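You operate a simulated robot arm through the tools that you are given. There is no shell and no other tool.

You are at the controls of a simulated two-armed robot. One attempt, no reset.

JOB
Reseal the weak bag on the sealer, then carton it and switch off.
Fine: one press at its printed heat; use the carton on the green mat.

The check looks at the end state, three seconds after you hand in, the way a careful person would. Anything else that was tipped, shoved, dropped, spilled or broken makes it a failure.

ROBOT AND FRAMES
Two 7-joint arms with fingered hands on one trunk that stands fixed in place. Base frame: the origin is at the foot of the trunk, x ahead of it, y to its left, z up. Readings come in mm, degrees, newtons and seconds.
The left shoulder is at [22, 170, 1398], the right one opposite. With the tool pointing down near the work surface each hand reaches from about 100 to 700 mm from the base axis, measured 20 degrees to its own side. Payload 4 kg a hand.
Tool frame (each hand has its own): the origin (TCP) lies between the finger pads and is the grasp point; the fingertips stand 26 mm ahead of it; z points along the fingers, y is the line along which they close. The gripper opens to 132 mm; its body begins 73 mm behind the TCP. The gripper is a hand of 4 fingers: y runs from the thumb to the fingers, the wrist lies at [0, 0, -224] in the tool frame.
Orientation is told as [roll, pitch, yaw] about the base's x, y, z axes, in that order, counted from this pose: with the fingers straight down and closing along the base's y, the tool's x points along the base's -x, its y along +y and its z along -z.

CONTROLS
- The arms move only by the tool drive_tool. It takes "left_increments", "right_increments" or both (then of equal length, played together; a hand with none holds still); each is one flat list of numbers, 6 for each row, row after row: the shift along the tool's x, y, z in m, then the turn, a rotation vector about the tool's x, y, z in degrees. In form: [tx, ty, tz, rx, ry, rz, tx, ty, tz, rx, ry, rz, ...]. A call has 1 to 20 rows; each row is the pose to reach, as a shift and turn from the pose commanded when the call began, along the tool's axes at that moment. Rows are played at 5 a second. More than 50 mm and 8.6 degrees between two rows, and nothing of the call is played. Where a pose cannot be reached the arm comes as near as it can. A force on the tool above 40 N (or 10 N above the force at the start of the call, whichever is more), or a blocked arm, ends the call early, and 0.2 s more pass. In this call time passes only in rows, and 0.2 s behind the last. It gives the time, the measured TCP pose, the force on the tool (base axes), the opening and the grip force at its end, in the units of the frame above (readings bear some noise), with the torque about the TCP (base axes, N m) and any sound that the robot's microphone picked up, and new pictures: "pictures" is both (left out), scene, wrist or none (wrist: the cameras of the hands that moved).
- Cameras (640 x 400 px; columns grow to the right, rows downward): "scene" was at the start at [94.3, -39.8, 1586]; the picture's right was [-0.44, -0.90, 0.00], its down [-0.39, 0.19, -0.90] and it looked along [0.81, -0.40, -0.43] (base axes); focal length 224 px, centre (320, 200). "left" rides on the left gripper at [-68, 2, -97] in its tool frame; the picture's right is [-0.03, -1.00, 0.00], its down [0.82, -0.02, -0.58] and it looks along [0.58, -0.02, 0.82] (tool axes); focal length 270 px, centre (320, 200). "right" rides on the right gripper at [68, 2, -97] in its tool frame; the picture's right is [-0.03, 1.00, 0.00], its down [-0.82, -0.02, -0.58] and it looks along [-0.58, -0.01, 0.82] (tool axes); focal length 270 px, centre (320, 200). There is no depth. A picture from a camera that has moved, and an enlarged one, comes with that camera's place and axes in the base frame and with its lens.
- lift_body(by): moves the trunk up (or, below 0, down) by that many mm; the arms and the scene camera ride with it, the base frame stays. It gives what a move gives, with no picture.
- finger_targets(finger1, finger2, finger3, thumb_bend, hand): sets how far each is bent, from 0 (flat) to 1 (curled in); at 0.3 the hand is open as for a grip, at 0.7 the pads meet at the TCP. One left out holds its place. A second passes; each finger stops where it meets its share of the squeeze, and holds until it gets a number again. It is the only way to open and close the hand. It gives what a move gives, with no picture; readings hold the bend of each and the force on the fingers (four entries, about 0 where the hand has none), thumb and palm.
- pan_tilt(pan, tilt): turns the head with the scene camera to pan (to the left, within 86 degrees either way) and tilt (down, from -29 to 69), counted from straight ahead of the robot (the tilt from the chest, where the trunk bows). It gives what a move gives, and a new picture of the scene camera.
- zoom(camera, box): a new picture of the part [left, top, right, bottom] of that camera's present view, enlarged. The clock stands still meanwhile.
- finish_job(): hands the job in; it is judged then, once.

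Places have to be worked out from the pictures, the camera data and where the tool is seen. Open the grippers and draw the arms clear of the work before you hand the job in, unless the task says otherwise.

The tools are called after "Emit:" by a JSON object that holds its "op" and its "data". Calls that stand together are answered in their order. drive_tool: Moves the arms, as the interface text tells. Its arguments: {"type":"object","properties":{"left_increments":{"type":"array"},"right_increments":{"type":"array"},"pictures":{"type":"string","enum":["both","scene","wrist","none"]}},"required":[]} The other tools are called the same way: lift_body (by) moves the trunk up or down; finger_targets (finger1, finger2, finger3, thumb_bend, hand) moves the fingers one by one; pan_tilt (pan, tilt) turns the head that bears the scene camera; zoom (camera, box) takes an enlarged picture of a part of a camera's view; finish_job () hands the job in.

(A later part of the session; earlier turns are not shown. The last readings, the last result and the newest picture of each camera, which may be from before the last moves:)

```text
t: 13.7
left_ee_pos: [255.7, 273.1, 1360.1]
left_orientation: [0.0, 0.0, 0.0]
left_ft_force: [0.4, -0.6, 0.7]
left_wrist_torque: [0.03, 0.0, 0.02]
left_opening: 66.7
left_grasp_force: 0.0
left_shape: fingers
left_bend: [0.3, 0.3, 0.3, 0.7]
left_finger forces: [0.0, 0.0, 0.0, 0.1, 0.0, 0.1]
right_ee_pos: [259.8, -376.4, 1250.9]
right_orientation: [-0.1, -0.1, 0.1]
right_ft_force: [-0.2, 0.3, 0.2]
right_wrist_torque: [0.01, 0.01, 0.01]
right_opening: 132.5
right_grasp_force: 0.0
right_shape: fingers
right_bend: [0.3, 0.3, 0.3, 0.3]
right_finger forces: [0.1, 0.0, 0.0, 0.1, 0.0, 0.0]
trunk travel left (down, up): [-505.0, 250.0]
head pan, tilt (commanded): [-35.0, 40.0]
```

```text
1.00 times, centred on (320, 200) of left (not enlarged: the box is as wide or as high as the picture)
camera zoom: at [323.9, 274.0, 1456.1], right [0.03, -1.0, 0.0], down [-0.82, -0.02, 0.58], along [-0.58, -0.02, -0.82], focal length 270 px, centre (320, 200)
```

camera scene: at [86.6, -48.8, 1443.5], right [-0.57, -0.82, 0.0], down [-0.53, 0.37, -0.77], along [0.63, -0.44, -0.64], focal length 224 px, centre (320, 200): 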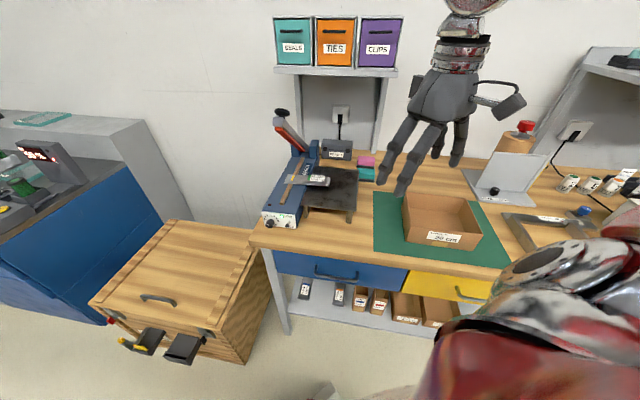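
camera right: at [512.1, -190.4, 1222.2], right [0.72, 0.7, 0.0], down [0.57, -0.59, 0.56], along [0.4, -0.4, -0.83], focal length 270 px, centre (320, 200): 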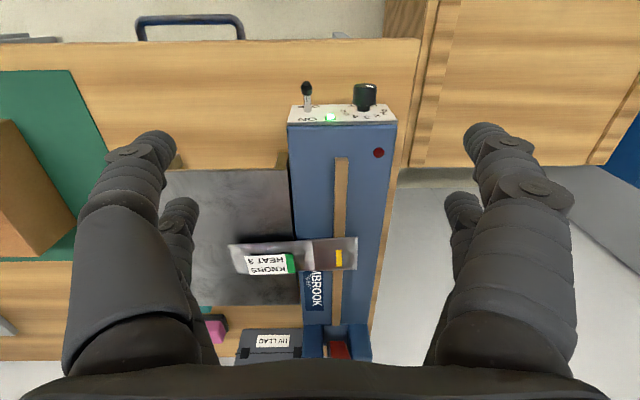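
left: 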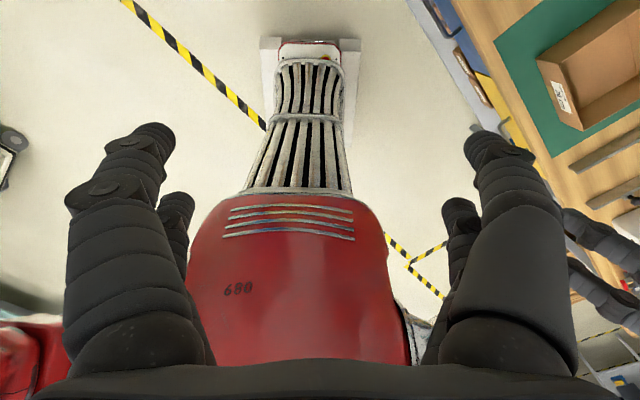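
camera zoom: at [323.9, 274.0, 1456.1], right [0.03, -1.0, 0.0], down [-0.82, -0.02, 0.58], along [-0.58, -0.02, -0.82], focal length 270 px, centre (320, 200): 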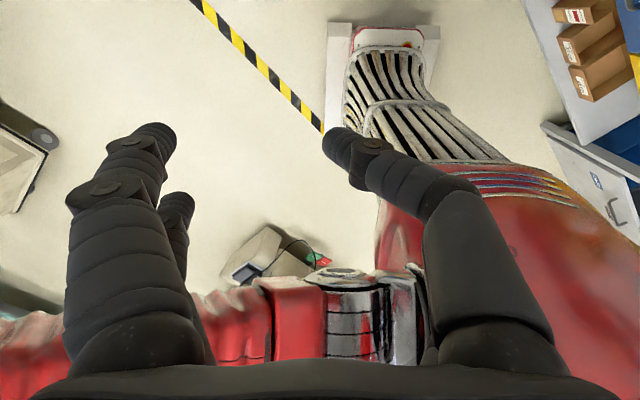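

On the left hand, finger1 (+y) and thumb (−y) are the camera-side pair. I'll curl finger2/3 out of the way, half-close finger1 and thumb as a pincer, then bring the left hand to a stand-off in front of the dial, yawed −45° and tilted 45° forward.

Emit:
{"op": "finger_targets", "data": {"hand": "left", "finger1": 0.54, "finger2": 1.0, "finger3": 1.0, "thumb_bend": 0.54}}

Emit:
{"op": "drive_tool", "data": {"left_increments": [-0.02015, -0.03069, 0.02769, 1.358, -3.277, 3.277, -0.0403, -0.06138, 0.05538, 2.716, -6.554, 6.554, -0.06045, -0.09207, 0.08307, 4.074, -9.831, 9.831, -0.0806, -0.12276, 0.11076, 5.432, -13.108, 13.108, -0.10075, -0.15345, 0.13845, 6.79, -16.385, 16.385, -0.1209, -0.18414, 0.16614, 8.148, -19.662, 19.662, -0.14105, -0.21483, 0.19383, 9.506, -22.939, 22.939, -0.1612, -0.24552, 0.22152, 10.864, -26.216, 26.216, -0.18135, -0.27621, 0.24921, 12.222, -29.493, 29.493, -0.2015, -0.3069, 0.2769, 13.58, -32.77, 32.77, -0.22165, -0.33759, 0.30459, 14.938, -36.047, 36.047, -0.2418, -0.36828, 0.33228, 16.296, -39.324, 39.324, -0.262, -0.399, 0.36, 17.65, -42.6, 42.6], "pictures": "both"}}

```text
t: 14.7
left_ee_pos: [254.9, 271.9, 1360.5]
left_orientation: [-0.1, 0.0, 0.1]
left_ft_force: [-0.6, -0.4, 0.1]
left_wrist_torque: [0.0, -0.02, 0.02]
left_opening: 52.8
left_grasp_force: 0.0
left_shape: fingers
left_bend: [0.54, 0.77, 0.77, 0.54]
left_finger forces: [0.0, 0.1, 0.1, 0.0, 0.0, 0.0]
right_ee_pos: [260.9, -375.9, 1251.6]
right_orientation: [0.0, 0.1, 0.1]
right_ft_force: [-0.5, 0.2, -0.9]
right_wrist_torque: [0.0, 0.01, -0.01]
right_opening: 132.5
right_grasp_force: 0.0
right_shape: fingers
right_bend: [0.3, 0.3, 0.3, 0.3]
right_finger forces: [0.0, 0.0, 0.0, 0.0, 0.0, 0.0]
trunk travel left (down, up): [-505.0, 250.0]
head pan, tilt (commanded): [-35.0, 40.0]
```

```text
t: 17.5
left_ee_pos: [514.9, -129.9, 1001.5]
left_orientation: [0.1, -45.0, -45.1]
left_ft_force: [0.8, -0.2, 0.1]
left_wrist_torque: [-0.03, 0.03, -0.02]
left_opening: 52.8
left_grasp_force: 0.0
left_shape: fingers
left_bend: [0.54, 0.97, 0.97, 0.54]
left_finger forces: [0.0, 0.1, 0.0, 0.0, 0.1, 0.0]
right_ee_pos: [260.7, -377.3, 1251.5]
right_orientation: [0.0, 0.0, 0.1]
right_ft_force: [-0.3, -0.5, -0.2]
right_wrist_torque: [0.03, 0.01, -0.01]
right_opening: 132.6
right_grasp_force: 0.0
right_shape: fingers
right_bend: [0.3, 0.3, 0.3, 0.3]
right_finger forces: [0.0, 0.0, 0.1, 0.1, 0.0, 0.0]
trunk travel left (down, up): [-505.0, 250.0]
head pan, tilt (commanded): [-35.0, 40.0]
camera scene: at [89.8, -48.9, 1443.2], right [-0.57, -0.82, 0.0], down [-0.53, 0.37, -0.77], along [0.63, -0.44, -0.64], focal length 224 px, centre (320, 200)
camera left: at [502.4, -114.3, 1116.9], right [-0.69, -0.72, 0.02], down [-0.71, 0.68, -0.17], along [0.11, -0.13, -0.99], focal length 270 px, centre (320, 200)
```

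scene: 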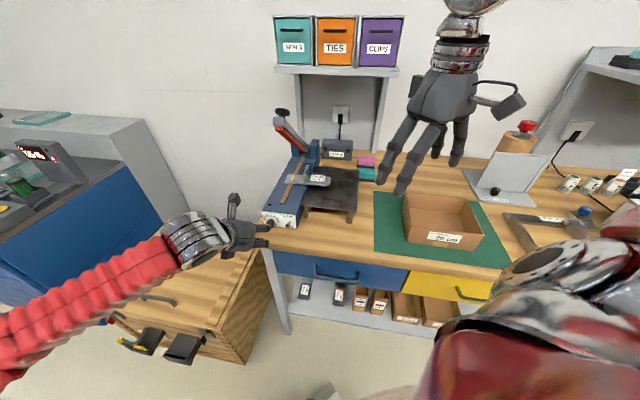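
left: 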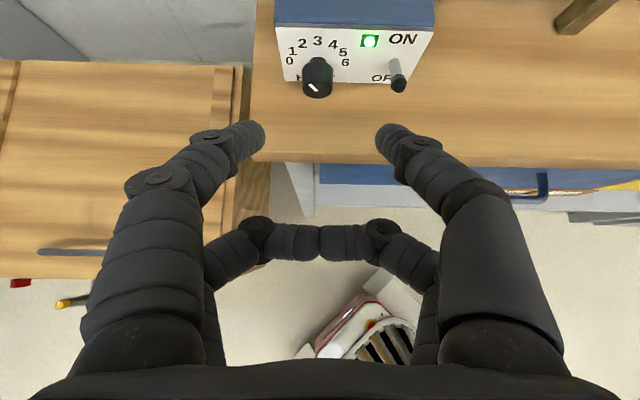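

The left hand reached the stand-off and its camera sees the panel well. I'll zoom in to measure the dial, lever and bench edge from here.

Emit:
{"op": "zoom", "data": {"camera": "left", "box": [265, 10, 445, 120]}}

Emit:
{"op": "zoom", "data": {"camera": "scene", "box": [160, 170, 310, 280]}}

```text
3.56 times, centred on (355, 65) of left
camera zoom: at [502.4, -114.3, 1116.9], right [-0.69, -0.72, 0.02], down [-0.71, 0.68, -0.17], along [0.11, -0.13, -0.99], focal length 961 px, centre (196, 680)
```

zoom: 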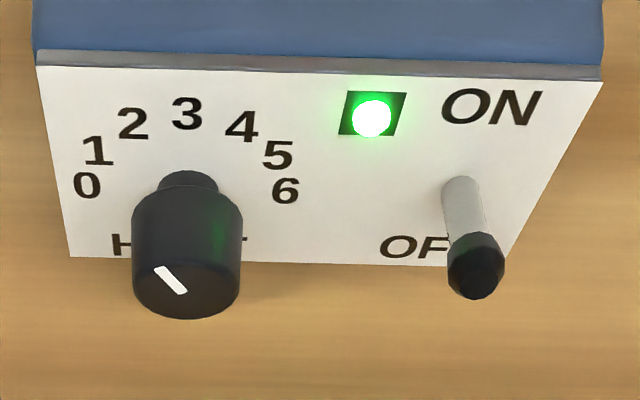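

```text
3.64 times, centred on (235, 225) of scene
camera zoom: at [89.8, -48.9, 1443.2], right [-0.57, -0.82, 0.0], down [-0.53, 0.37, -0.77], along [0.63, -0.44, -0.64], focal length 815 px, centre (629, 109)
```

zoom: 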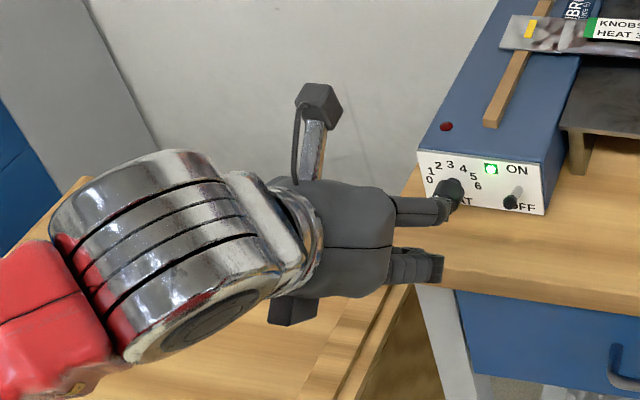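

Dial centre works out at (u 585, v 276, z≈917), panel bottom z≈890, so bench ≈888. I'll zoom on the dial pointer to read its angle.

Emit:
{"op": "zoom", "data": {"camera": "left", "box": [280, 30, 360, 105]}}

Emit:
{"op": "zoom", "data": {"camera": "left", "box": [298, 68, 338, 103]}}

```text
5.33 times, centred on (320, 68) of left
camera zoom: at [502.4, -114.3, 1116.9], right [-0.69, -0.72, 0.02], down [-0.71, 0.68, -0.17], along [0.11, -0.13, -0.99], focal length 1442 px, centre (320, 907)
```

zoom: 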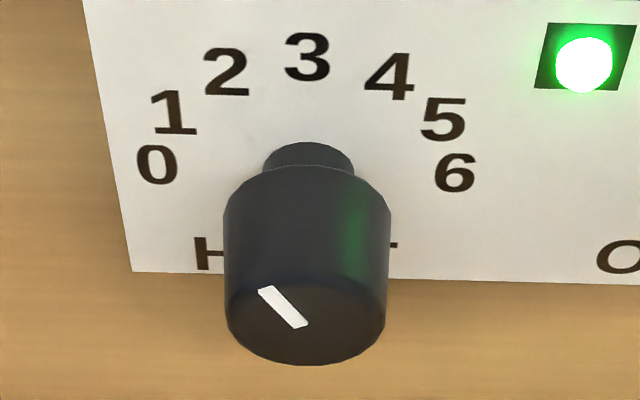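

```text
11.43 times, centred on (318, 86) of left
camera zoom: at [502.4, -114.3, 1116.9], right [-0.69, -0.72, 0.02], down [-0.71, 0.68, -0.17], along [0.11, -0.13, -0.99], focal length 3089 px, centre (343, 1509)
```

zoom: 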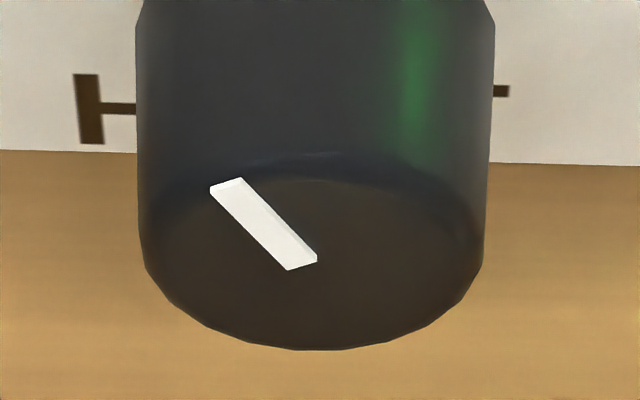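

The pointer line is ≈28–30° left of vertical, i.e. at "2"; it needs about +30° clockwise to reach "3". I'll pre-rotate the pincer −12° about the dial's axis and advance 85 mm toward the knob, then check.

Emit:
{"op": "drive_tool", "data": {"left_increments": [0, 0, 0.03, 2.83, 0, -2.83, 0, 0, 0.06, 5.66, 0, -5.66, 0, 0, 0.085, 8.485, 0, -8.485], "pictures": "both"}}

Emit:
{"op": "zoom", "data": {"camera": "scene", "box": [200, 190, 310, 260]}}

```text
t: 18.3
left_ee_pos: [558.7, -170.3, 939.9]
left_orientation: [-16.8, -43.6, -33.1]
left_ft_force: [0.4, -0.3, 0.7]
left_wrist_torque: [-0.01, -0.02, -0.01]
left_opening: 52.5
left_grasp_force: 0.1
left_shape: fingers
left_bend: [0.54, 0.97, 0.97, 0.54]
left_finger forces: [0.0, 0.1, 0.0, 0.0, 0.0, 0.1]
right_ee_pos: [260.5, -377.7, 1251.5]
right_orientation: [0.0, 0.0, 0.0]
right_ft_force: [-0.4, 1.5, 0.2]
right_wrist_torque: [0.03, 0.02, 0.02]
right_opening: 132.7
right_grasp_force: 0.0
right_shape: fingers
right_bend: [0.3, 0.3, 0.3, 0.3]
right_finger forces: [0.0, 0.0, 0.1, 0.0, 0.0, 0.1]
trunk travel left (down, up): [-505.0, 250.0]
head pan, tilt (commanded): [-35.0, 40.0]
camera scene: at [89.8, -48.7, 1443.2], right [-0.57, -0.82, 0.0], down [-0.53, 0.37, -0.77], along [0.63, -0.44, -0.64], focal length 224 px, centre (320, 200)
camera left: at [563.0, -138.0, 1054.0], right [-0.68, -0.7, 0.23], down [-0.74, 0.66, -0.16], along [-0.04, -0.28, -0.96], focal length 270 px, centre (320, 200)
```

scene: 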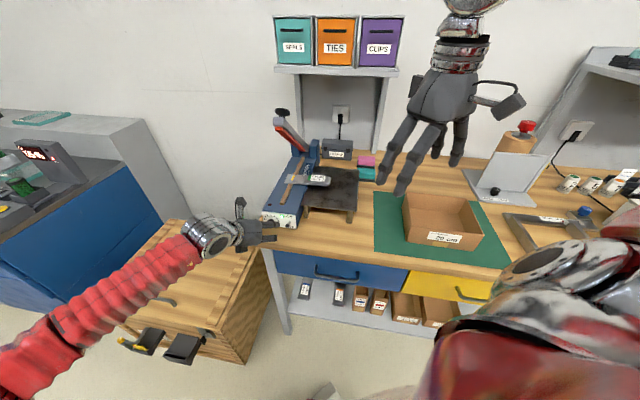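
left: 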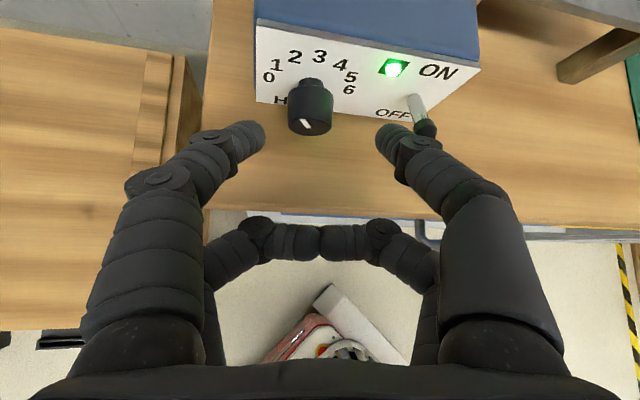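

```text
5.71 times, centred on (255, 225) of scene
camera zoom: at [89.8, -48.7, 1443.2], right [-0.57, -0.82, 0.0], down [-0.53, 0.37, -0.77], along [0.63, -0.44, -0.64], focal length 1281 px, centre (691, 57)
```

zoom: 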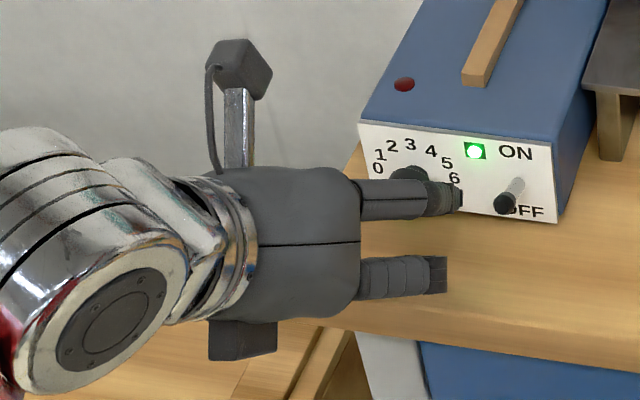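

The knob is nearly centred between finger1 and thumb. I'll advance the last ~36 mm with a small lateral correction so the knob sits between the pads.

Emit:
{"op": "drive_tool", "data": {"left_increments": [0, 0.0036, 0.0118, 0, 0, 0, -0.0003, 0.0058, 0.0236, 0, 0, 0, -0.0008, 0.0072, 0.0353, 0, 0, 0], "pictures": "both"}}

Emit:
{"op": "zoom", "data": {"camera": "left", "box": [200, 50, 440, 200]}}

Emit:
{"op": "zoom", "data": {"camera": "scene", "box": [220, 190, 310, 255]}}

```text
t: 19.1
left_ee_pos: [578.1, -185.8, 915.5]
left_orientation: [-16.8, -43.8, -33.2]
left_ft_force: [-0.7, 0.3, 0.1]
left_wrist_torque: [0.01, 0.0, -0.04]
left_opening: 52.5
left_grasp_force: 0.0
left_shape: fingers
left_bend: [0.54, 0.97, 0.97, 0.54]
left_finger forces: [0.0, 0.1, 0.0, 0.0, 0.0, 0.0]
right_ee_pos: [260.4, -377.3, 1251.6]
right_orientation: [0.0, 0.0, 0.0]
right_ft_force: [0.5, 0.4, 0.6]
right_wrist_torque: [-0.01, 0.0, 0.01]
right_opening: 132.7
right_grasp_force: 0.0
right_shape: fingers
right_bend: [0.3, 0.3, 0.3, 0.3]
right_finger forces: [0.1, 0.1, 0.0, 0.0, 0.0, 0.0]
trunk travel left (down, up): [-505.0, 250.0]
head pan, tilt (commanded): [-35.0, 40.0]
camera scene: at [89.5, -48.6, 1443.3], right [-0.57, -0.82, 0.0], down [-0.53, 0.37, -0.77], along [0.63, -0.44, -0.64], focal length 224 px, centre (320, 200)
camera left: at [582.6, -153.6, 1028.8], right [-0.68, -0.7, 0.23], down [-0.74, 0.66, -0.16], along [-0.04, -0.27, -0.96], focal length 270 px, centre (320, 200)
```

scene: 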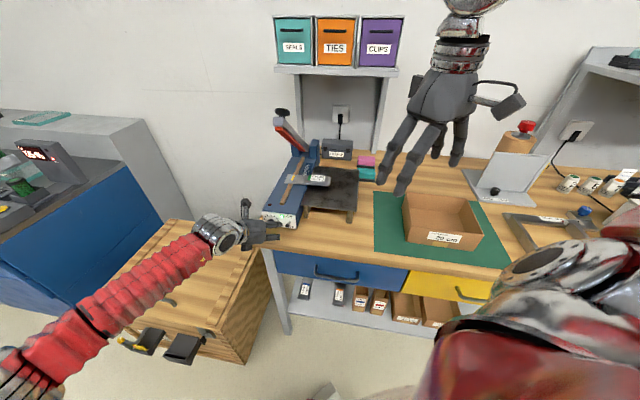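
left: 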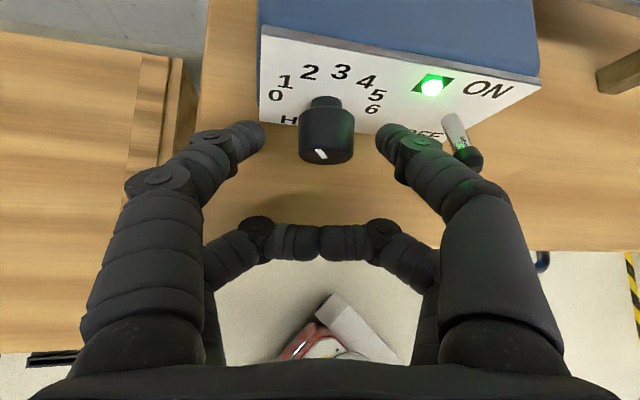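

```text
2.67 times, centred on (320, 125) of left
camera zoom: at [582.6, -153.6, 1028.8], right [-0.68, -0.7, 0.23], down [-0.74, 0.66, -0.16], along [-0.04, -0.27, -0.96], focal length 721 px, centre (320, 400)
```

zoom: 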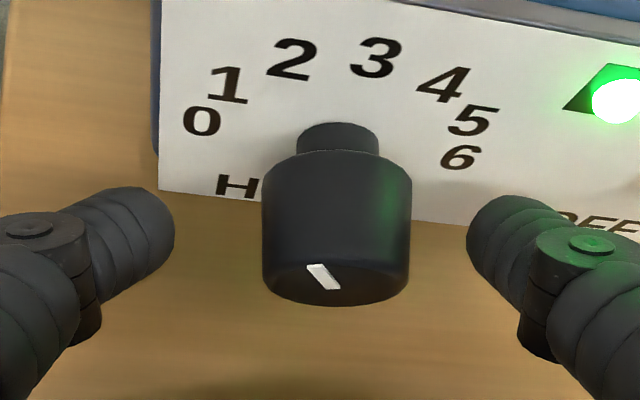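

```text
6.15 times, centred on (265, 222) of scene
camera zoom: at [89.5, -48.6, 1443.3], right [-0.57, -0.82, 0.0], down [-0.53, 0.37, -0.77], along [0.63, -0.44, -0.64], focal length 1379 px, centre (658, 62)
```

zoom: 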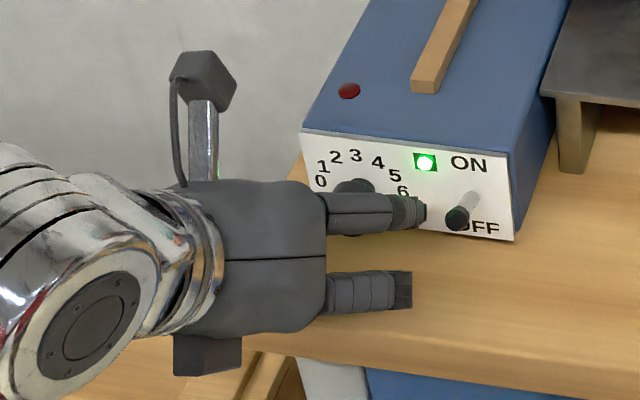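

Knob is between the pads, about 3 mm toward the thumb. I'll correct that and close finger1 and thumb on the knob.

Emit:
{"op": "drive_tool", "data": {"left_increments": [0, -0.003, 0.001, 0, 0, 0], "pictures": "none"}}

Emit:
{"op": "finger_targets", "data": {"hand": "left", "finger1": 0.72, "thumb_bend": 0.72}}

Emit:
{"op": "zoom", "data": {"camera": "left", "box": [200, 50, 440, 200]}}

```text
t: 19.5
left_ee_pos: [576.1, -188.5, 916.3]
left_orientation: [-16.8, -43.6, -33.2]
left_ft_force: [0.5, 0.0, 0.4]
left_wrist_torque: [-0.03, 0.02, -0.03]
left_opening: 52.5
left_grasp_force: 0.0
left_shape: fingers
left_bend: [0.54, 0.97, 0.97, 0.54]
left_finger forces: [0.0, 0.0, 0.1, 0.1, 0.0, 0.0]
right_ee_pos: [260.5, -376.4, 1252.3]
right_orientation: [0.0, 0.1, 0.1]
right_ft_force: [-0.1, 0.0, -0.6]
right_wrist_torque: [-0.05, 0.0, -0.04]
right_opening: 132.6
right_grasp_force: 0.0
right_shape: fingers
right_bend: [0.3, 0.3, 0.3, 0.3]
right_finger forces: [0.0, 0.0, 0.1, 0.0, 0.0, 0.1]
trunk travel left (down, up): [-505.0, 250.0]
head pan, tilt (commanded): [-35.0, 40.0]
```

```text
t: 20.5
left_ee_pos: [576.3, -188.8, 915.5]
left_orientation: [-16.8, -43.7, -33.2]
left_ft_force: [-0.9, -3.8, -2.4]
left_wrist_torque: [0.04, 0.06, -0.08]
left_opening: 20.8
left_grasp_force: 8.1
left_shape: fingers
left_bend: [0.65, 0.97, 0.97, 0.67]
left_finger forces: [7.2, 0.0, 0.1, 0.0, 9.2, 0.0]
right_ee_pos: [260.7, -377.7, 1251.5]
right_orientation: [0.0, 0.0, 0.0]
right_ft_force: [0.5, -0.3, 0.3]
right_wrist_torque: [0.05, 0.04, -0.01]
right_opening: 132.8
right_grasp_force: 0.0
right_shape: fingers
right_bend: [0.3, 0.3, 0.3, 0.3]
right_finger forces: [0.0, 0.1, 0.0, 0.0, 0.0, 0.0]
trunk travel left (down, up): [-505.0, 250.0]
head pan, tilt (commanded): [-35.0, 40.0]
```

```text
2.67 times, centred on (320, 125) of left
camera zoom: at [580.6, -156.6, 1028.5], right [-0.68, -0.7, 0.23], down [-0.74, 0.66, -0.16], along [-0.04, -0.27, -0.96], focal length 721 px, centre (320, 400)
```

zoom: 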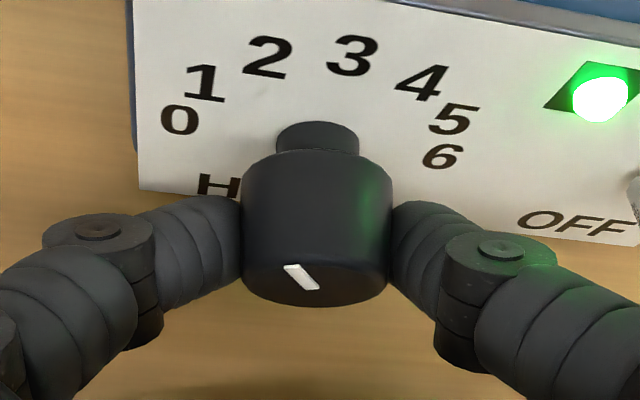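

Both pads hold the knob (7 N and 9 N). Now I'll rotate the hand +30° clockwise about the dial axis in 5° steps.

Emit:
{"op": "drive_tool", "data": {"left_increments": [5e-05, 0.00027, 5e-05, -3.5355, 0, 3.5355, 0.0001, 0.00054, 0.0001, -7.071, 0, 7.071, 0.00015, 0.0008, 0.00015, -10.6066, 0, 10.6066, 0.0002, 0.0011, 0.0002, -14.142, 0, 14.142, 0.00025, 0.00135, 0.00025, -17.678, 0, 17.678, 0.0003, 0.0016, 0.0003, -21.213, 0, 21.213], "pictures": "wrist"}}

Emit:
{"op": "zoom", "data": {"camera": "left", "box": [200, 50, 440, 200]}}

Emit:
{"op": "zoom", "data": {"camera": "scene", "box": [240, 195, 310, 245]}}

```text
t: 21.9
left_ee_pos: [576.3, -188.1, 914.3]
left_orientation: [24.7, -42.2, -62.1]
left_ft_force: [-0.4, -1.9, -2.8]
left_wrist_torque: [0.09, 0.04, -0.04]
left_opening: 20.6
left_grasp_force: 8.3
left_shape: fingers
left_bend: [0.66, 0.97, 0.97, 0.67]
left_finger forces: [7.2, 0.0, 0.1, 0.1, 8.8, 0.0]
right_ee_pos: [258.5, -376.0, 1252.0]
right_orientation: [0.0, 0.1, 0.1]
right_ft_force: [-0.6, 0.5, 0.3]
right_wrist_torque: [0.02, 0.0, 0.01]
right_opening: 132.9
right_grasp_force: 0.0
right_shape: fingers
right_bend: [0.3, 0.3, 0.3, 0.3]
right_finger forces: [0.0, 0.0, 0.0, 0.2, 0.0, 0.0]
trunk travel left (down, up): [-505.0, 250.0]
head pan, tilt (commanded): [-35.0, 40.0]
camera left: at [538.8, -198.5, 1025.3], right [-0.66, -0.69, -0.29], down [-0.67, 0.72, -0.17], along [0.33, 0.09, -0.94], focal length 270 px, centre (320, 200)
```

left: 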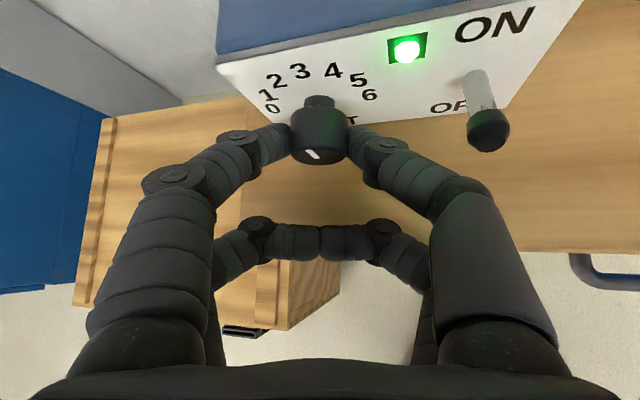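

```text
2.67 times, centred on (320, 125) of left
camera zoom: at [538.8, -198.5, 1025.3], right [-0.66, -0.69, -0.29], down [-0.67, 0.72, -0.17], along [0.33, 0.09, -0.94], focal length 721 px, centre (320, 400)
```

zoom: 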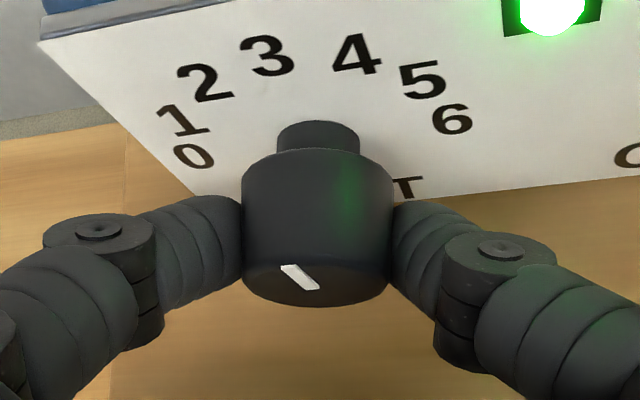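

```text
8.00 times, centred on (275, 220) of scene
camera zoom: at [89.4, -48.7, 1443.3], right [-0.57, -0.82, 0.0], down [-0.53, 0.37, -0.77], along [0.63, -0.44, -0.64], focal length 1793 px, centre (680, 40)
```

zoom: 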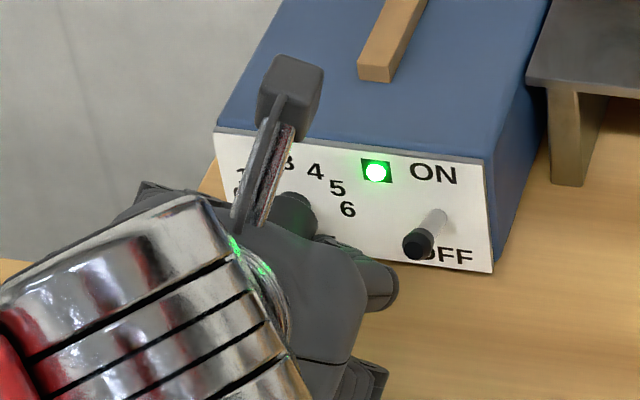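

The knob turned along with the hand with no slip. I'll open the pincer slightly and back straight out 90 mm to check the pointer.

Emit:
{"op": "finger_targets", "data": {"hand": "left", "finger1": 0.57, "thumb_bend": 0.57}}

Emit:
{"op": "drive_tool", "data": {"left_increments": [0, 0, -0.03, 0, 0, 0, 0, 0, -0.06, 0, 0, 0, 0, 0, -0.09, 4.24, 0, -4.24, 0, 0, -0.12, 8.49, 0, -8.49, 0, 0, -0.12, 12.73, 0, -12.73], "pictures": "wrist"}}

Emit:
{"op": "zoom", "data": {"camera": "left", "box": [280, 30, 360, 105]}}

Emit:
{"op": "zoom", "data": {"camera": "scene", "box": [255, 200, 305, 235]}}

```text
t: 22.9
left_ee_pos: [578.2, -188.6, 914.2]
left_orientation: [24.6, -42.3, -62.1]
left_ft_force: [0.4, 0.3, 0.5]
left_wrist_torque: [0.02, 0.0, 0.0]
left_opening: 45.4
left_grasp_force: 0.1
left_shape: fingers
left_bend: [0.56, 0.97, 0.97, 0.56]
left_finger forces: [0.1, 0.0, 0.0, 0.0, 0.0, 0.0]
right_ee_pos: [260.4, -377.9, 1251.9]
right_orientation: [0.0, -0.1, 0.0]
right_ft_force: [0.8, 0.1, 0.6]
right_wrist_torque: [0.0, 0.01, 0.0]
right_opening: 132.8
right_grasp_force: 0.1
right_shape: fingers
right_bend: [0.3, 0.3, 0.3, 0.3]
right_finger forces: [0.1, 0.1, 0.0, 0.1, 0.1, 0.1]
trunk travel left (down, up): [-505.0, 250.0]
head pan, tilt (commanded): [-35.0, 40.0]
```

```text
t: 24.1
left_ee_pos: [497.5, -146.3, 994.1]
left_orientation: [-0.2, -45.0, -44.7]
left_ft_force: [0.0, 0.0, -0.4]
left_wrist_torque: [-0.02, 0.04, 0.01]
left_opening: 45.3
left_grasp_force: 0.1
left_shape: fingers
left_bend: [0.56, 0.97, 0.97, 0.56]
left_finger forces: [0.1, 0.0, 0.0, 0.0, 0.1, 0.0]
right_ee_pos: [260.0, -376.6, 1251.9]
right_orientation: [-0.1, 0.1, 0.0]
right_ft_force: [-0.3, 0.5, -0.6]
right_wrist_torque: [0.01, -0.02, 0.0]
right_opening: 132.7
right_grasp_force: 0.0
right_shape: fingers
right_bend: [0.3, 0.3, 0.3, 0.3]
right_finger forces: [0.1, 0.0, 0.1, 0.0, 0.0, 0.0]
trunk travel left (down, up): [-505.0, 250.0]
head pan, tilt (commanded): [-35.0, 40.0]
camera left: at [485.7, -131.5, 1110.8], right [-0.69, -0.72, 0.02], down [-0.71, 0.68, -0.17], along [0.11, -0.13, -0.99], focal length 270 px, centre (320, 200)
```

left: 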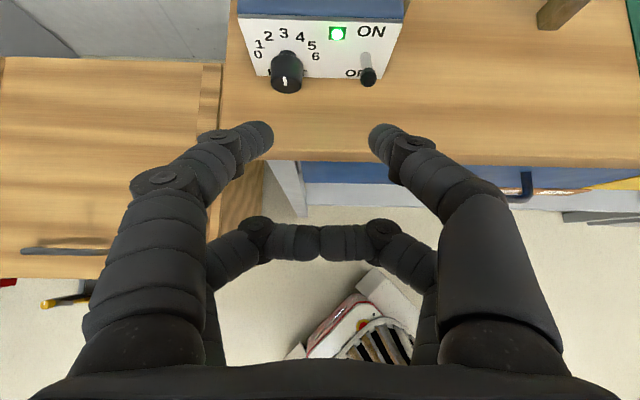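

```text
5.33 times, centred on (320, 68) of left
camera zoom: at [485.7, -131.5, 1110.8], right [-0.69, -0.72, 0.02], down [-0.71, 0.68, -0.17], along [0.11, -0.13, -0.99], focal length 1442 px, centre (320, 907)
```

zoom: 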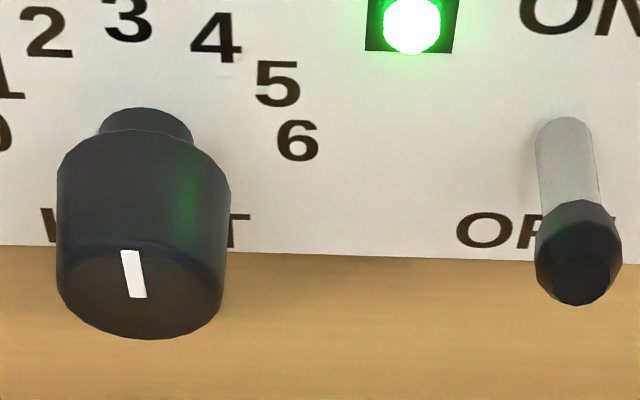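

```text
11.43 times, centred on (280, 218) of scene
camera zoom: at [89.8, -47.8, 1443.2], right [-0.57, -0.82, 0.0], down [-0.53, 0.37, -0.77], along [0.63, -0.44, -0.64], focal length 2562 px, centre (777, 0)
```

zoom: 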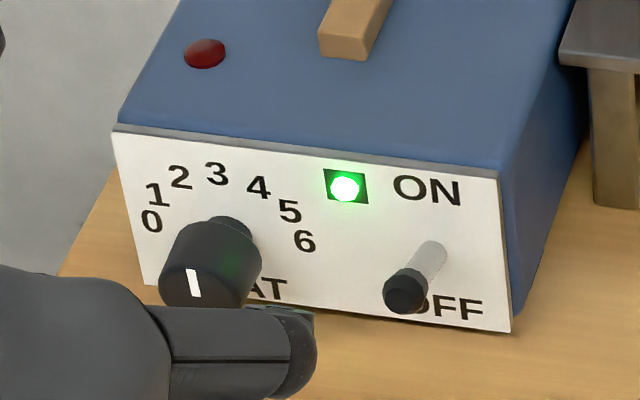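

The pointer now stands almost at "3". I'll zoom in further to measure the remaining error.

Emit:
{"op": "zoom", "data": {"camera": "scene", "box": [264, 208, 284, 228]}}

Emit:
{"op": "zoom", "data": {"camera": "left", "box": [235, 10, 355, 100]}}

Emit:
{"op": "zoom", "data": {"camera": "left", "box": [268, 65, 308, 98]}}

```text
16.00 times, centred on (274, 218) of scene
camera zoom: at [89.8, -47.8, 1443.2], right [-0.57, -0.82, 0.0], down [-0.53, 0.37, -0.77], along [0.63, -0.44, -0.64], focal length 3586 px, centre (1056, -88)
```

zoom: 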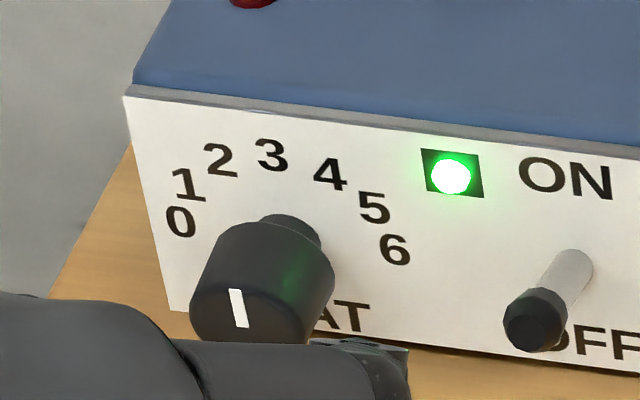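

```text
4.44 times, centred on (295, 55) of left
camera zoom: at [485.7, -131.5, 1110.8], right [-0.69, -0.72, 0.02], down [-0.71, 0.68, -0.17], along [0.11, -0.13, -0.99], focal length 1201 px, centre (431, 844)
```

zoom: 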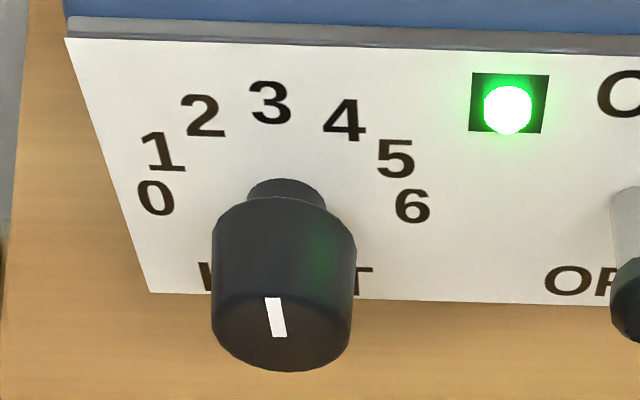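

```text
12.12 times, centred on (288, 82) of left
camera zoom: at [485.7, -131.5, 1110.8], right [-0.69, -0.72, 0.02], down [-0.71, 0.68, -0.17], along [0.11, -0.13, -0.99], focal length 3276 px, centre (708, 1636)
```

zoom: 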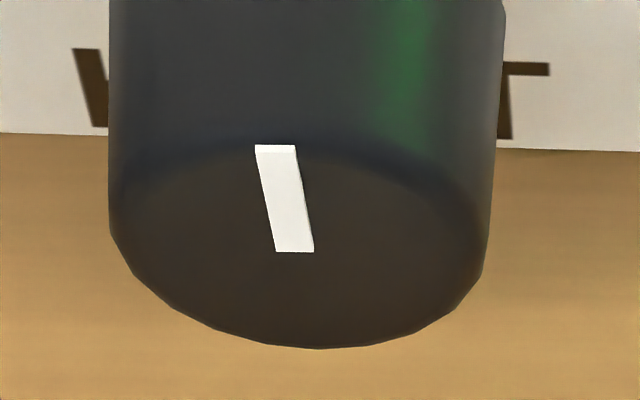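

The pointer reads 0.3° off "3": the dial is set. Next is the press, which I'll do with the right hand (arched fingers on top of the mushroom handle, centred near [690, -337, 1223]). First I'll withdraw the left hand and curl the right fingers.

Emit:
{"op": "drive_tool", "data": {"left_increments": [0.0109, 0.0105, -0.043, 0, 0, 0, 0.0218, 0.021, -0.0859, 0, 0, 0, 0.0327, 0.0315, -0.1289, 0, 0, 0, 0.0435, 0.042, -0.1718, 0, 0, 0, 0.0544, 0.0525, -0.2148, 0, 0, 0, 0.0653, 0.063, -0.2577, 0, 0, 0], "pictures": "none"}}

Emit:
{"op": "finger_targets", "data": {"hand": "right", "finger1": 1.0, "finger2": 1.0, "finger3": 1.0, "thumb_bend": 1.0}}

Emit:
{"op": "drive_tool", "data": {"right_increments": [-0.0415, 0.0031, -0.0056, 0, -5, 0, -0.083, 0.0062, -0.0112, 0, -10, 0, -0.1245, 0.0093, -0.0168, 0, -15, 0, -0.166, 0.0124, -0.0224, 0, -20, 0, -0.2075, 0.0155, -0.028, 0, -25, 0, -0.249, 0.0186, -0.0336, 0, -30, 0, -0.2905, 0.0217, -0.0392, 0, -35, 0, -0.332, 0.0248, -0.0448, 0, -40, 0, -0.3735, 0.0279, -0.0504, 0, -45, 0, -0.415, 0.031, -0.056, 0, -50, 0], "pictures": "both"}}

```text
t: 25.5
left_ee_pos: [397.5, 56.1, 1131.9]
left_orientation: [-0.2, -44.8, -44.9]
left_ft_force: [-0.5, -0.1, -0.1]
left_wrist_torque: [0.02, 0.0, -0.02]
left_opening: 45.3
left_grasp_force: 0.1
left_shape: fingers
left_bend: [0.56, 0.97, 0.97, 0.56]
left_finger forces: [0.0, 0.0, 0.0, 0.1, 0.1, 0.0]
left hand out of reach, approached as far as the arm can: row 6
right_ee_pos: [260.4, -376.4, 1251.7]
right_orientation: [0.0, -0.1, 0.0]
right_ft_force: [-0.4, 0.0, 0.5]
right_wrist_torque: [-0.01, -0.02, -0.01]
right_opening: 132.8
right_grasp_force: 0.1
right_shape: fingers
right_bend: [0.3, 0.3, 0.3, 0.3]
right_finger forces: [0.0, 0.1, 0.1, 0.0, 0.1, 0.0]
trunk travel left (down, up): [-505.0, 250.0]
head pan, tilt (commanded): [-35.0, 40.0]
```

```text
t: 26.5
left_ee_pos: [398.5, 56.1, 1131.9]
left_orientation: [-0.1, -44.9, -44.9]
left_ft_force: [-1.2, 0.7, 0.2]
left_wrist_torque: [-0.01, -0.03, 0.0]
left_opening: 45.3
left_grasp_force: 0.0
left_shape: fingers
left_bend: [0.56, 0.97, 0.97, 0.56]
left_finger forces: [0.1, 0.0, 0.0, 0.0, 0.0, 0.0]
right_ee_pos: [260.4, -376.9, 1251.4]
right_orientation: [-0.1, 0.0, 0.0]
right_ft_force: [0.0, 0.2, -0.5]
right_wrist_torque: [0.0, 0.04, -0.01]
right_opening: 6.7
right_grasp_force: 0.1
right_shape: fingers
right_bend: [0.95, 0.77, 0.77, 1.0]
right_finger forces: [0.0, 0.0, 0.1, 0.1, 0.0, 0.1]
trunk travel left (down, up): [-505.0, 250.0]
head pan, tilt (commanded): [-35.0, 40.0]
```

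```text
t: 28.7
left_ee_pos: [401.2, 54.5, 1131.7]
left_orientation: [-0.2, -44.8, -44.8]
left_ft_force: [0.1, 0.3, 0.4]
left_wrist_torque: [0.01, 0.01, 0.02]
left_opening: 45.3
left_grasp_force: 0.0
left_shape: fingers
left_bend: [0.56, 0.97, 0.97, 0.56]
left_finger forces: [0.1, 0.0, 0.0, 0.0, 0.0, 0.1]
right_ee_pos: [673.4, -344.8, 1307.3]
right_orientation: [0.1, -49.9, -0.1]
right_ft_force: [0.4, 0.1, 0.6]
right_wrist_torque: [-0.02, 0.0, 0.02]
right_opening: 6.8
right_grasp_force: 0.0
right_shape: fingers
right_bend: [0.95, 0.97, 0.97, 1.0]
right_finger forces: [0.0, 0.1, 0.0, 0.0, 0.1, 0.0]
trunk travel left (down, up): [-505.0, 250.0]
head pan, tilt (commanded): [-35.0, 40.0]
camera scene: at [91.0, -48.2, 1443.1], right [-0.57, -0.82, 0.0], down [-0.53, 0.37, -0.77], along [0.63, -0.44, -0.64], focal length 224 px, centre (320, 200)
camera right: at [555.4, -341.4, 1317.6], right [0.02, 1.0, 0.02], down [0.08, -0.02, 1.0], along [1.0, -0.01, -0.08], focal length 270 px, centre (320, 200)
```

scene: 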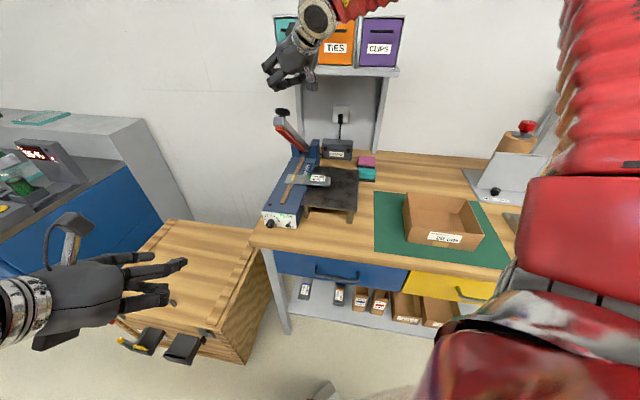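
right: 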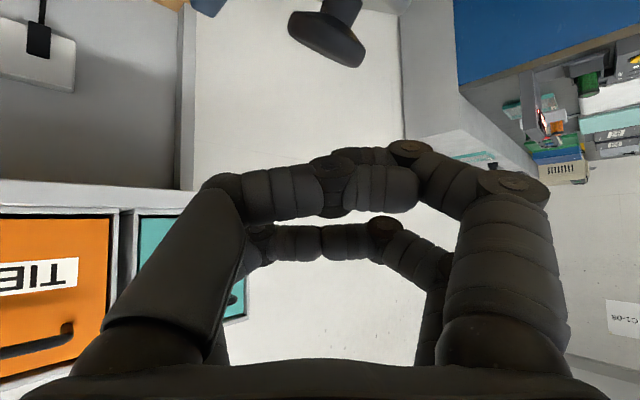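

The right hand sits above and in front of the handle, and the wrist view confirms the mushroom head at about [690, -337, 1222]. I'll zoom in to check the head's size and how the finger arch lines up.

Emit:
{"op": "zoom", "data": {"camera": "right", "box": [200, 0, 460, 160]}}

Emit:
{"op": "zoom", "data": {"camera": "scene", "box": [240, 0, 360, 160]}}

```text
2.46 times, centred on (330, 80) of right
camera zoom: at [555.4, -341.4, 1317.6], right [0.02, 1.0, 0.02], down [0.08, -0.02, 1.0], along [1.0, -0.01, -0.08], focal length 665 px, centre (295, 495)
```

zoom: 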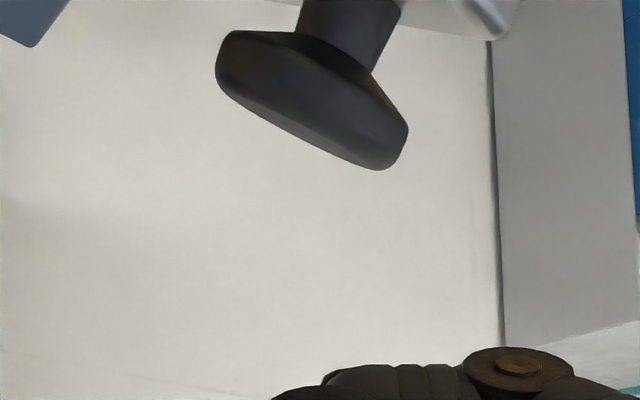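

```text
2.50 times, centred on (300, 80) of scene
camera zoom: at [91.0, -48.2, 1443.1], right [-0.57, -0.82, 0.0], down [-0.53, 0.37, -0.77], along [0.63, -0.44, -0.64], focal length 560 px, centre (370, 500)
```

zoom: 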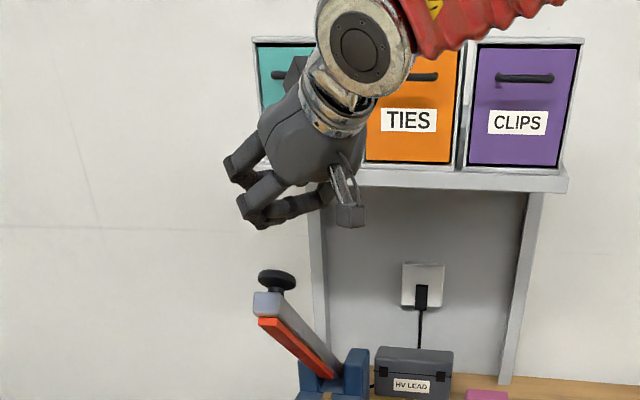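

The head is ~44 mm wide and its top faces up-and-away, so pushing with the finger arch along the closing arc suits it. I'll move the hand over the head (still ~40 mm above), with a 10° yaw to keep the wrist camera clear of the sealing arm.

Emit:
{"op": "drive_tool", "data": {"right_increments": [-0.0044, 0.002, 0.0198, -2.55, 0, -2.14, -0.0089, 0.004, 0.0396, -5.1, 0, -4.29, -0.0133, 0.006, 0.0594, -7.66, 0, -6.43], "pictures": "both"}}

Emit:
{"op": "zoom", "data": {"camera": "scene", "box": [240, 20, 360, 160]}}

```text
t: 29.5
left_ee_pos: [400.2, 54.7, 1132.6]
left_orientation: [-0.3, -44.8, -44.8]
left_ft_force: [0.1, 0.4, 0.0]
left_wrist_torque: [-0.03, -0.01, -0.03]
left_opening: 45.3
left_grasp_force: 0.0
left_shape: fingers
left_bend: [0.56, 0.97, 0.97, 0.56]
left_finger forces: [0.0, 0.0, 0.0, 0.0, 0.1, 0.0]
right_ee_pos: [727.6, -340.2, 1279.8]
right_orientation: [-0.1, -49.9, 10.1]
right_ft_force: [0.0, -0.7, 0.3]
right_wrist_torque: [0.0, -0.01, 0.0]
right_opening: 6.5
right_grasp_force: 0.1
right_shape: fingers
right_bend: [0.95, 0.97, 0.97, 1.0]
right_finger forces: [0.0, 0.0, 0.0, 0.0, 0.0, 0.1]
trunk travel left (down, up): [-505.0, 250.0]
head pan, tilt (commanded): [-35.0, 40.0]
camera scene: at [91.1, -48.7, 1443.1], right [-0.57, -0.82, 0.0], down [-0.53, 0.37, -0.76], along [0.63, -0.44, -0.64], focal length 224 px, centre (320, 200)
camera right: at [610.2, -357.5, 1289.8], right [-0.16, 0.99, 0.02], down [0.09, -0.01, 1.0], along [0.98, 0.16, -0.08], focal length 270 px, centre (320, 200)
```

scene: 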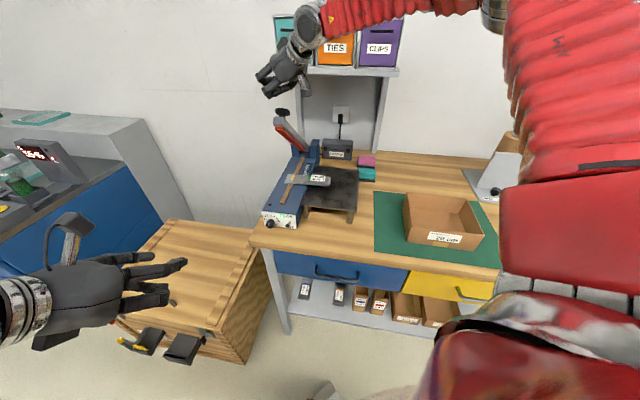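
right: 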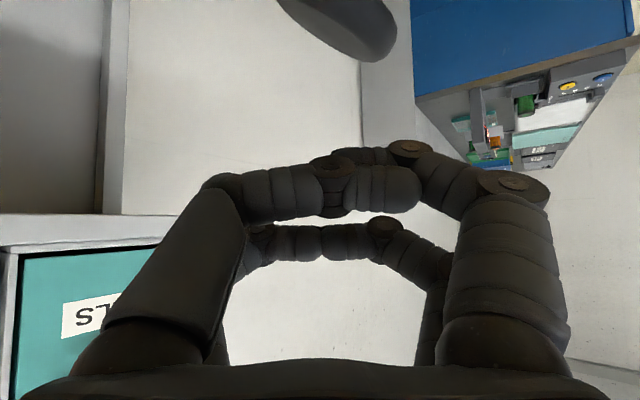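

```text
2.86 times, centred on (300, 90) of scene
camera zoom: at [91.1, -48.7, 1443.1], right [-0.57, -0.82, 0.0], down [-0.53, 0.37, -0.76], along [0.63, -0.44, -0.64], focal length 640 px, centre (377, 514)
```

zoom: 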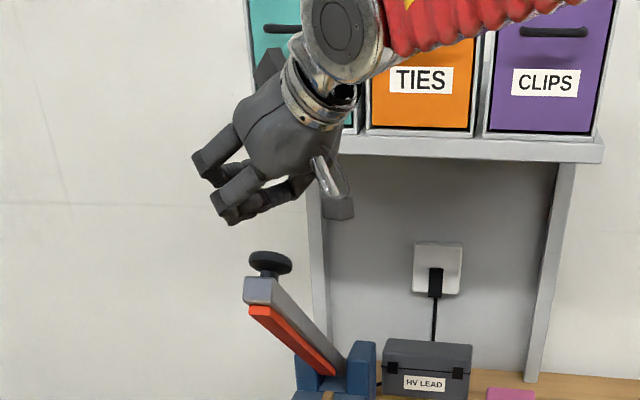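

The arch is directly above the head with about 40 mm to go. I'll descend 34 mm and check alignment before touching.

Emit:
{"op": "drive_tool", "data": {"right_increments": [0.0092, 0, 0.0077, 0, 0, 0, 0.0176, 0, 0.0148, 0, 0, 0, 0.026, 0, 0.0219, 0, 0, 0], "pictures": "both"}}

Emit:
{"op": "zoom", "data": {"camera": "scene", "box": [250, 40, 340, 140]}}

```text
t: 30.3
left_ee_pos: [399.8, 55.3, 1131.0]
left_orientation: [-0.1, -44.9, -44.8]
left_ft_force: [-0.1, 0.0, -0.9]
left_wrist_torque: [0.0, 0.02, -0.01]
left_opening: 45.4
left_grasp_force: 0.1
left_shape: fingers
left_bend: [0.56, 0.97, 0.97, 0.56]
left_finger forces: [0.0, 0.1, 0.0, 0.0, 0.0, 0.0]
right_ee_pos: [727.0, -339.2, 1246.0]
right_orientation: [0.0, -50.0, 10.1]
right_ft_force: [0.2, -0.1, 1.2]
right_wrist_torque: [0.0, 0.03, -0.01]
right_opening: 6.5
right_grasp_force: 0.1
right_shape: fingers
right_bend: [0.96, 0.97, 0.97, 1.0]
right_finger forces: [0.0, 0.0, 0.0, 0.0, 0.1, 0.0]
trunk travel left (down, up): [-505.0, 250.0]
head pan, tilt (commanded): [-35.0, 40.0]
camera scene: at [89.8, -48.3, 1443.3], right [-0.57, -0.82, 0.0], down [-0.53, 0.37, -0.77], along [0.63, -0.44, -0.64], focal length 224 px, centre (320, 200)
camera right: at [609.2, -358.0, 1256.2], right [-0.16, 0.99, 0.02], down [0.08, -0.01, 1.0], along [0.98, 0.16, -0.08], focal length 270 px, centre (320, 200)
```

scene: 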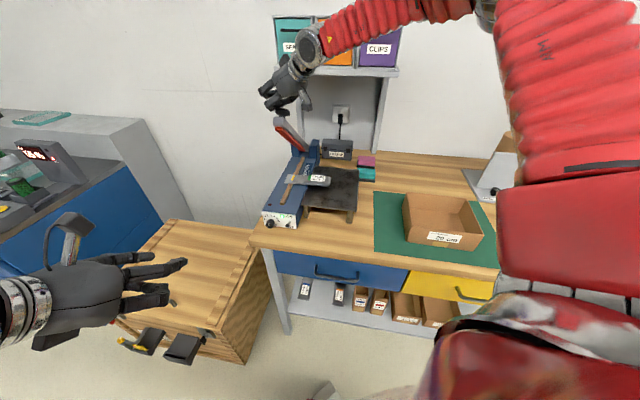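
right: 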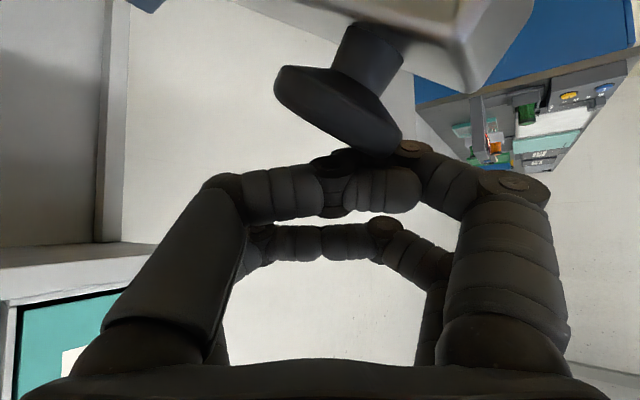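

```text
4.00 times, centred on (295, 90) of scene
camera zoom: at [89.8, -48.3, 1443.3], right [-0.57, -0.82, 0.0], down [-0.53, 0.37, -0.77], along [0.63, -0.44, -0.64], focal length 896 px, centre (420, 640)
```

zoom: 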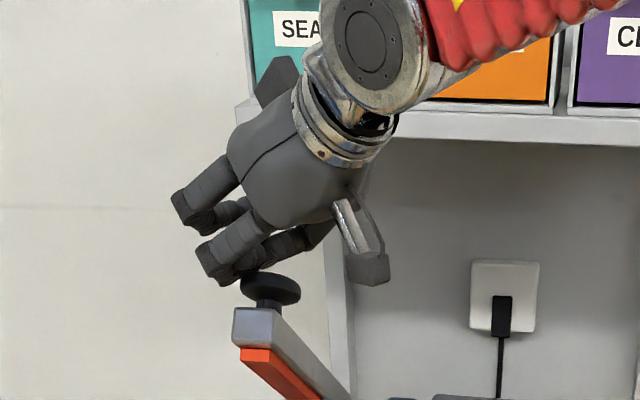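

The head's near rim sits inside the arch as intended, ~8 mm below the bar. I'll make contact and begin the closing arc part-way, watching the forces and whether the arm follows.

Emit:
{"op": "drive_tool", "data": {"right_increments": [0.0058, -0.0008, 0.0056, 0, 0, 0, 0.0136, 0.0048, 0.007, 0, 0, 0, 0.0215, 0.0105, 0.0085, 0, 0, 0, 0.029, 0.0154, 0.0102, 0, 0, 0, 0.0364, 0.0204, 0.012, 0, 0, 0], "pictures": "both"}}

Emit:
{"op": "zoom", "data": {"camera": "scene", "box": [250, 50, 370, 200]}}

```text
t: 31.5
left_ee_pos: [399.2, 53.7, 1131.4]
left_orientation: [-0.2, -44.9, -44.8]
left_ft_force: [-0.3, 0.3, 0.9]
left_wrist_torque: [0.02, 0.02, 0.0]
left_opening: 45.3
left_grasp_force: 0.2
left_shape: fingers
left_bend: [0.56, 0.97, 0.97, 0.56]
left_finger forces: [0.0, 0.0, 0.0, 0.0, 0.0, 0.0]
right_ee_pos: [709.2, -322.8, 1209.5]
right_orientation: [0.0, -49.9, 10.1]
right_ft_force: [2.1, -1.0, 1.1]
right_wrist_torque: [-0.01, 0.0, -0.02]
right_opening: 6.4
right_grasp_force: 0.1
right_shape: fingers
right_bend: [0.96, 0.97, 0.97, 1.0]
right_finger forces: [0.1, 0.0, 0.0, 0.0, 0.0, 0.0]
trunk travel left (down, up): [-505.0, 250.0]
head pan, tilt (commanded): [-35.0, 40.0]
camera scene: at [89.9, -48.2, 1443.2], right [-0.57, -0.82, 0.0], down [-0.53, 0.37, -0.77], along [0.63, -0.44, -0.64], focal length 224 px, centre (320, 200)
camera right: at [592.6, -340.3, 1219.3], right [-0.16, 0.99, 0.02], down [0.09, -0.01, 1.0], along [0.98, 0.16, -0.08], focal length 270 px, centre (320, 200)
```

scene: 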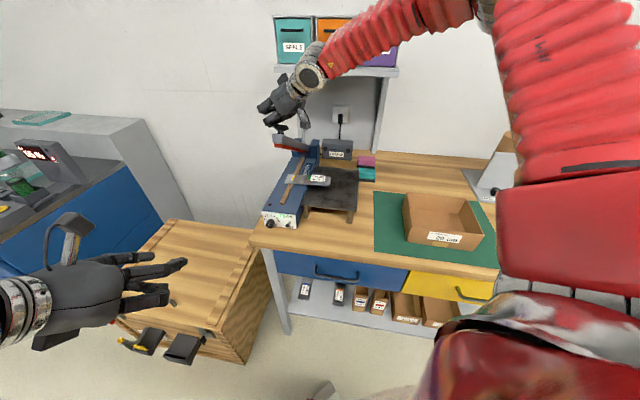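
right: 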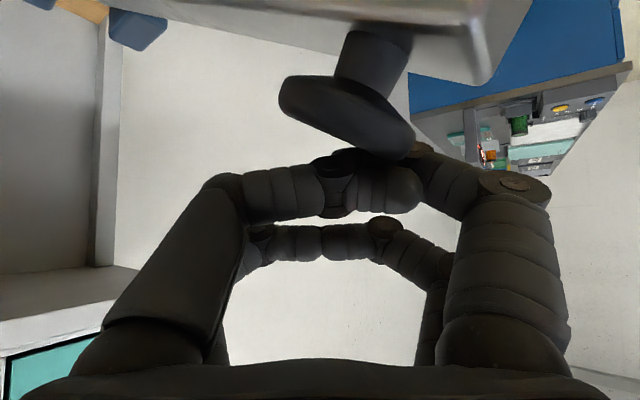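

```text
2.67 times, centred on (310, 125) of scene
camera zoom: at [89.9, -48.2, 1443.2], right [-0.57, -0.82, 0.0], down [-0.53, 0.37, -0.77], along [0.63, -0.44, -0.64], focal length 598 px, centre (347, 400)
```

zoom: 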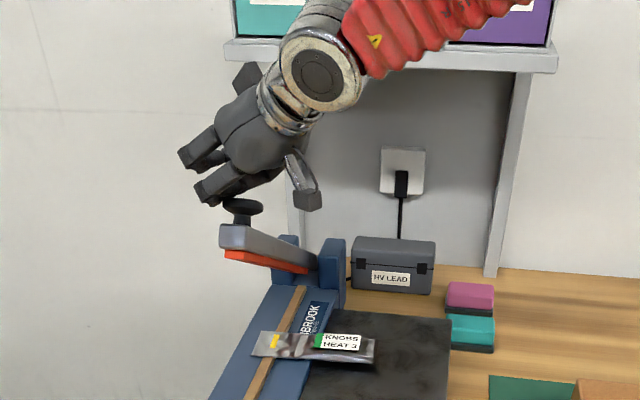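

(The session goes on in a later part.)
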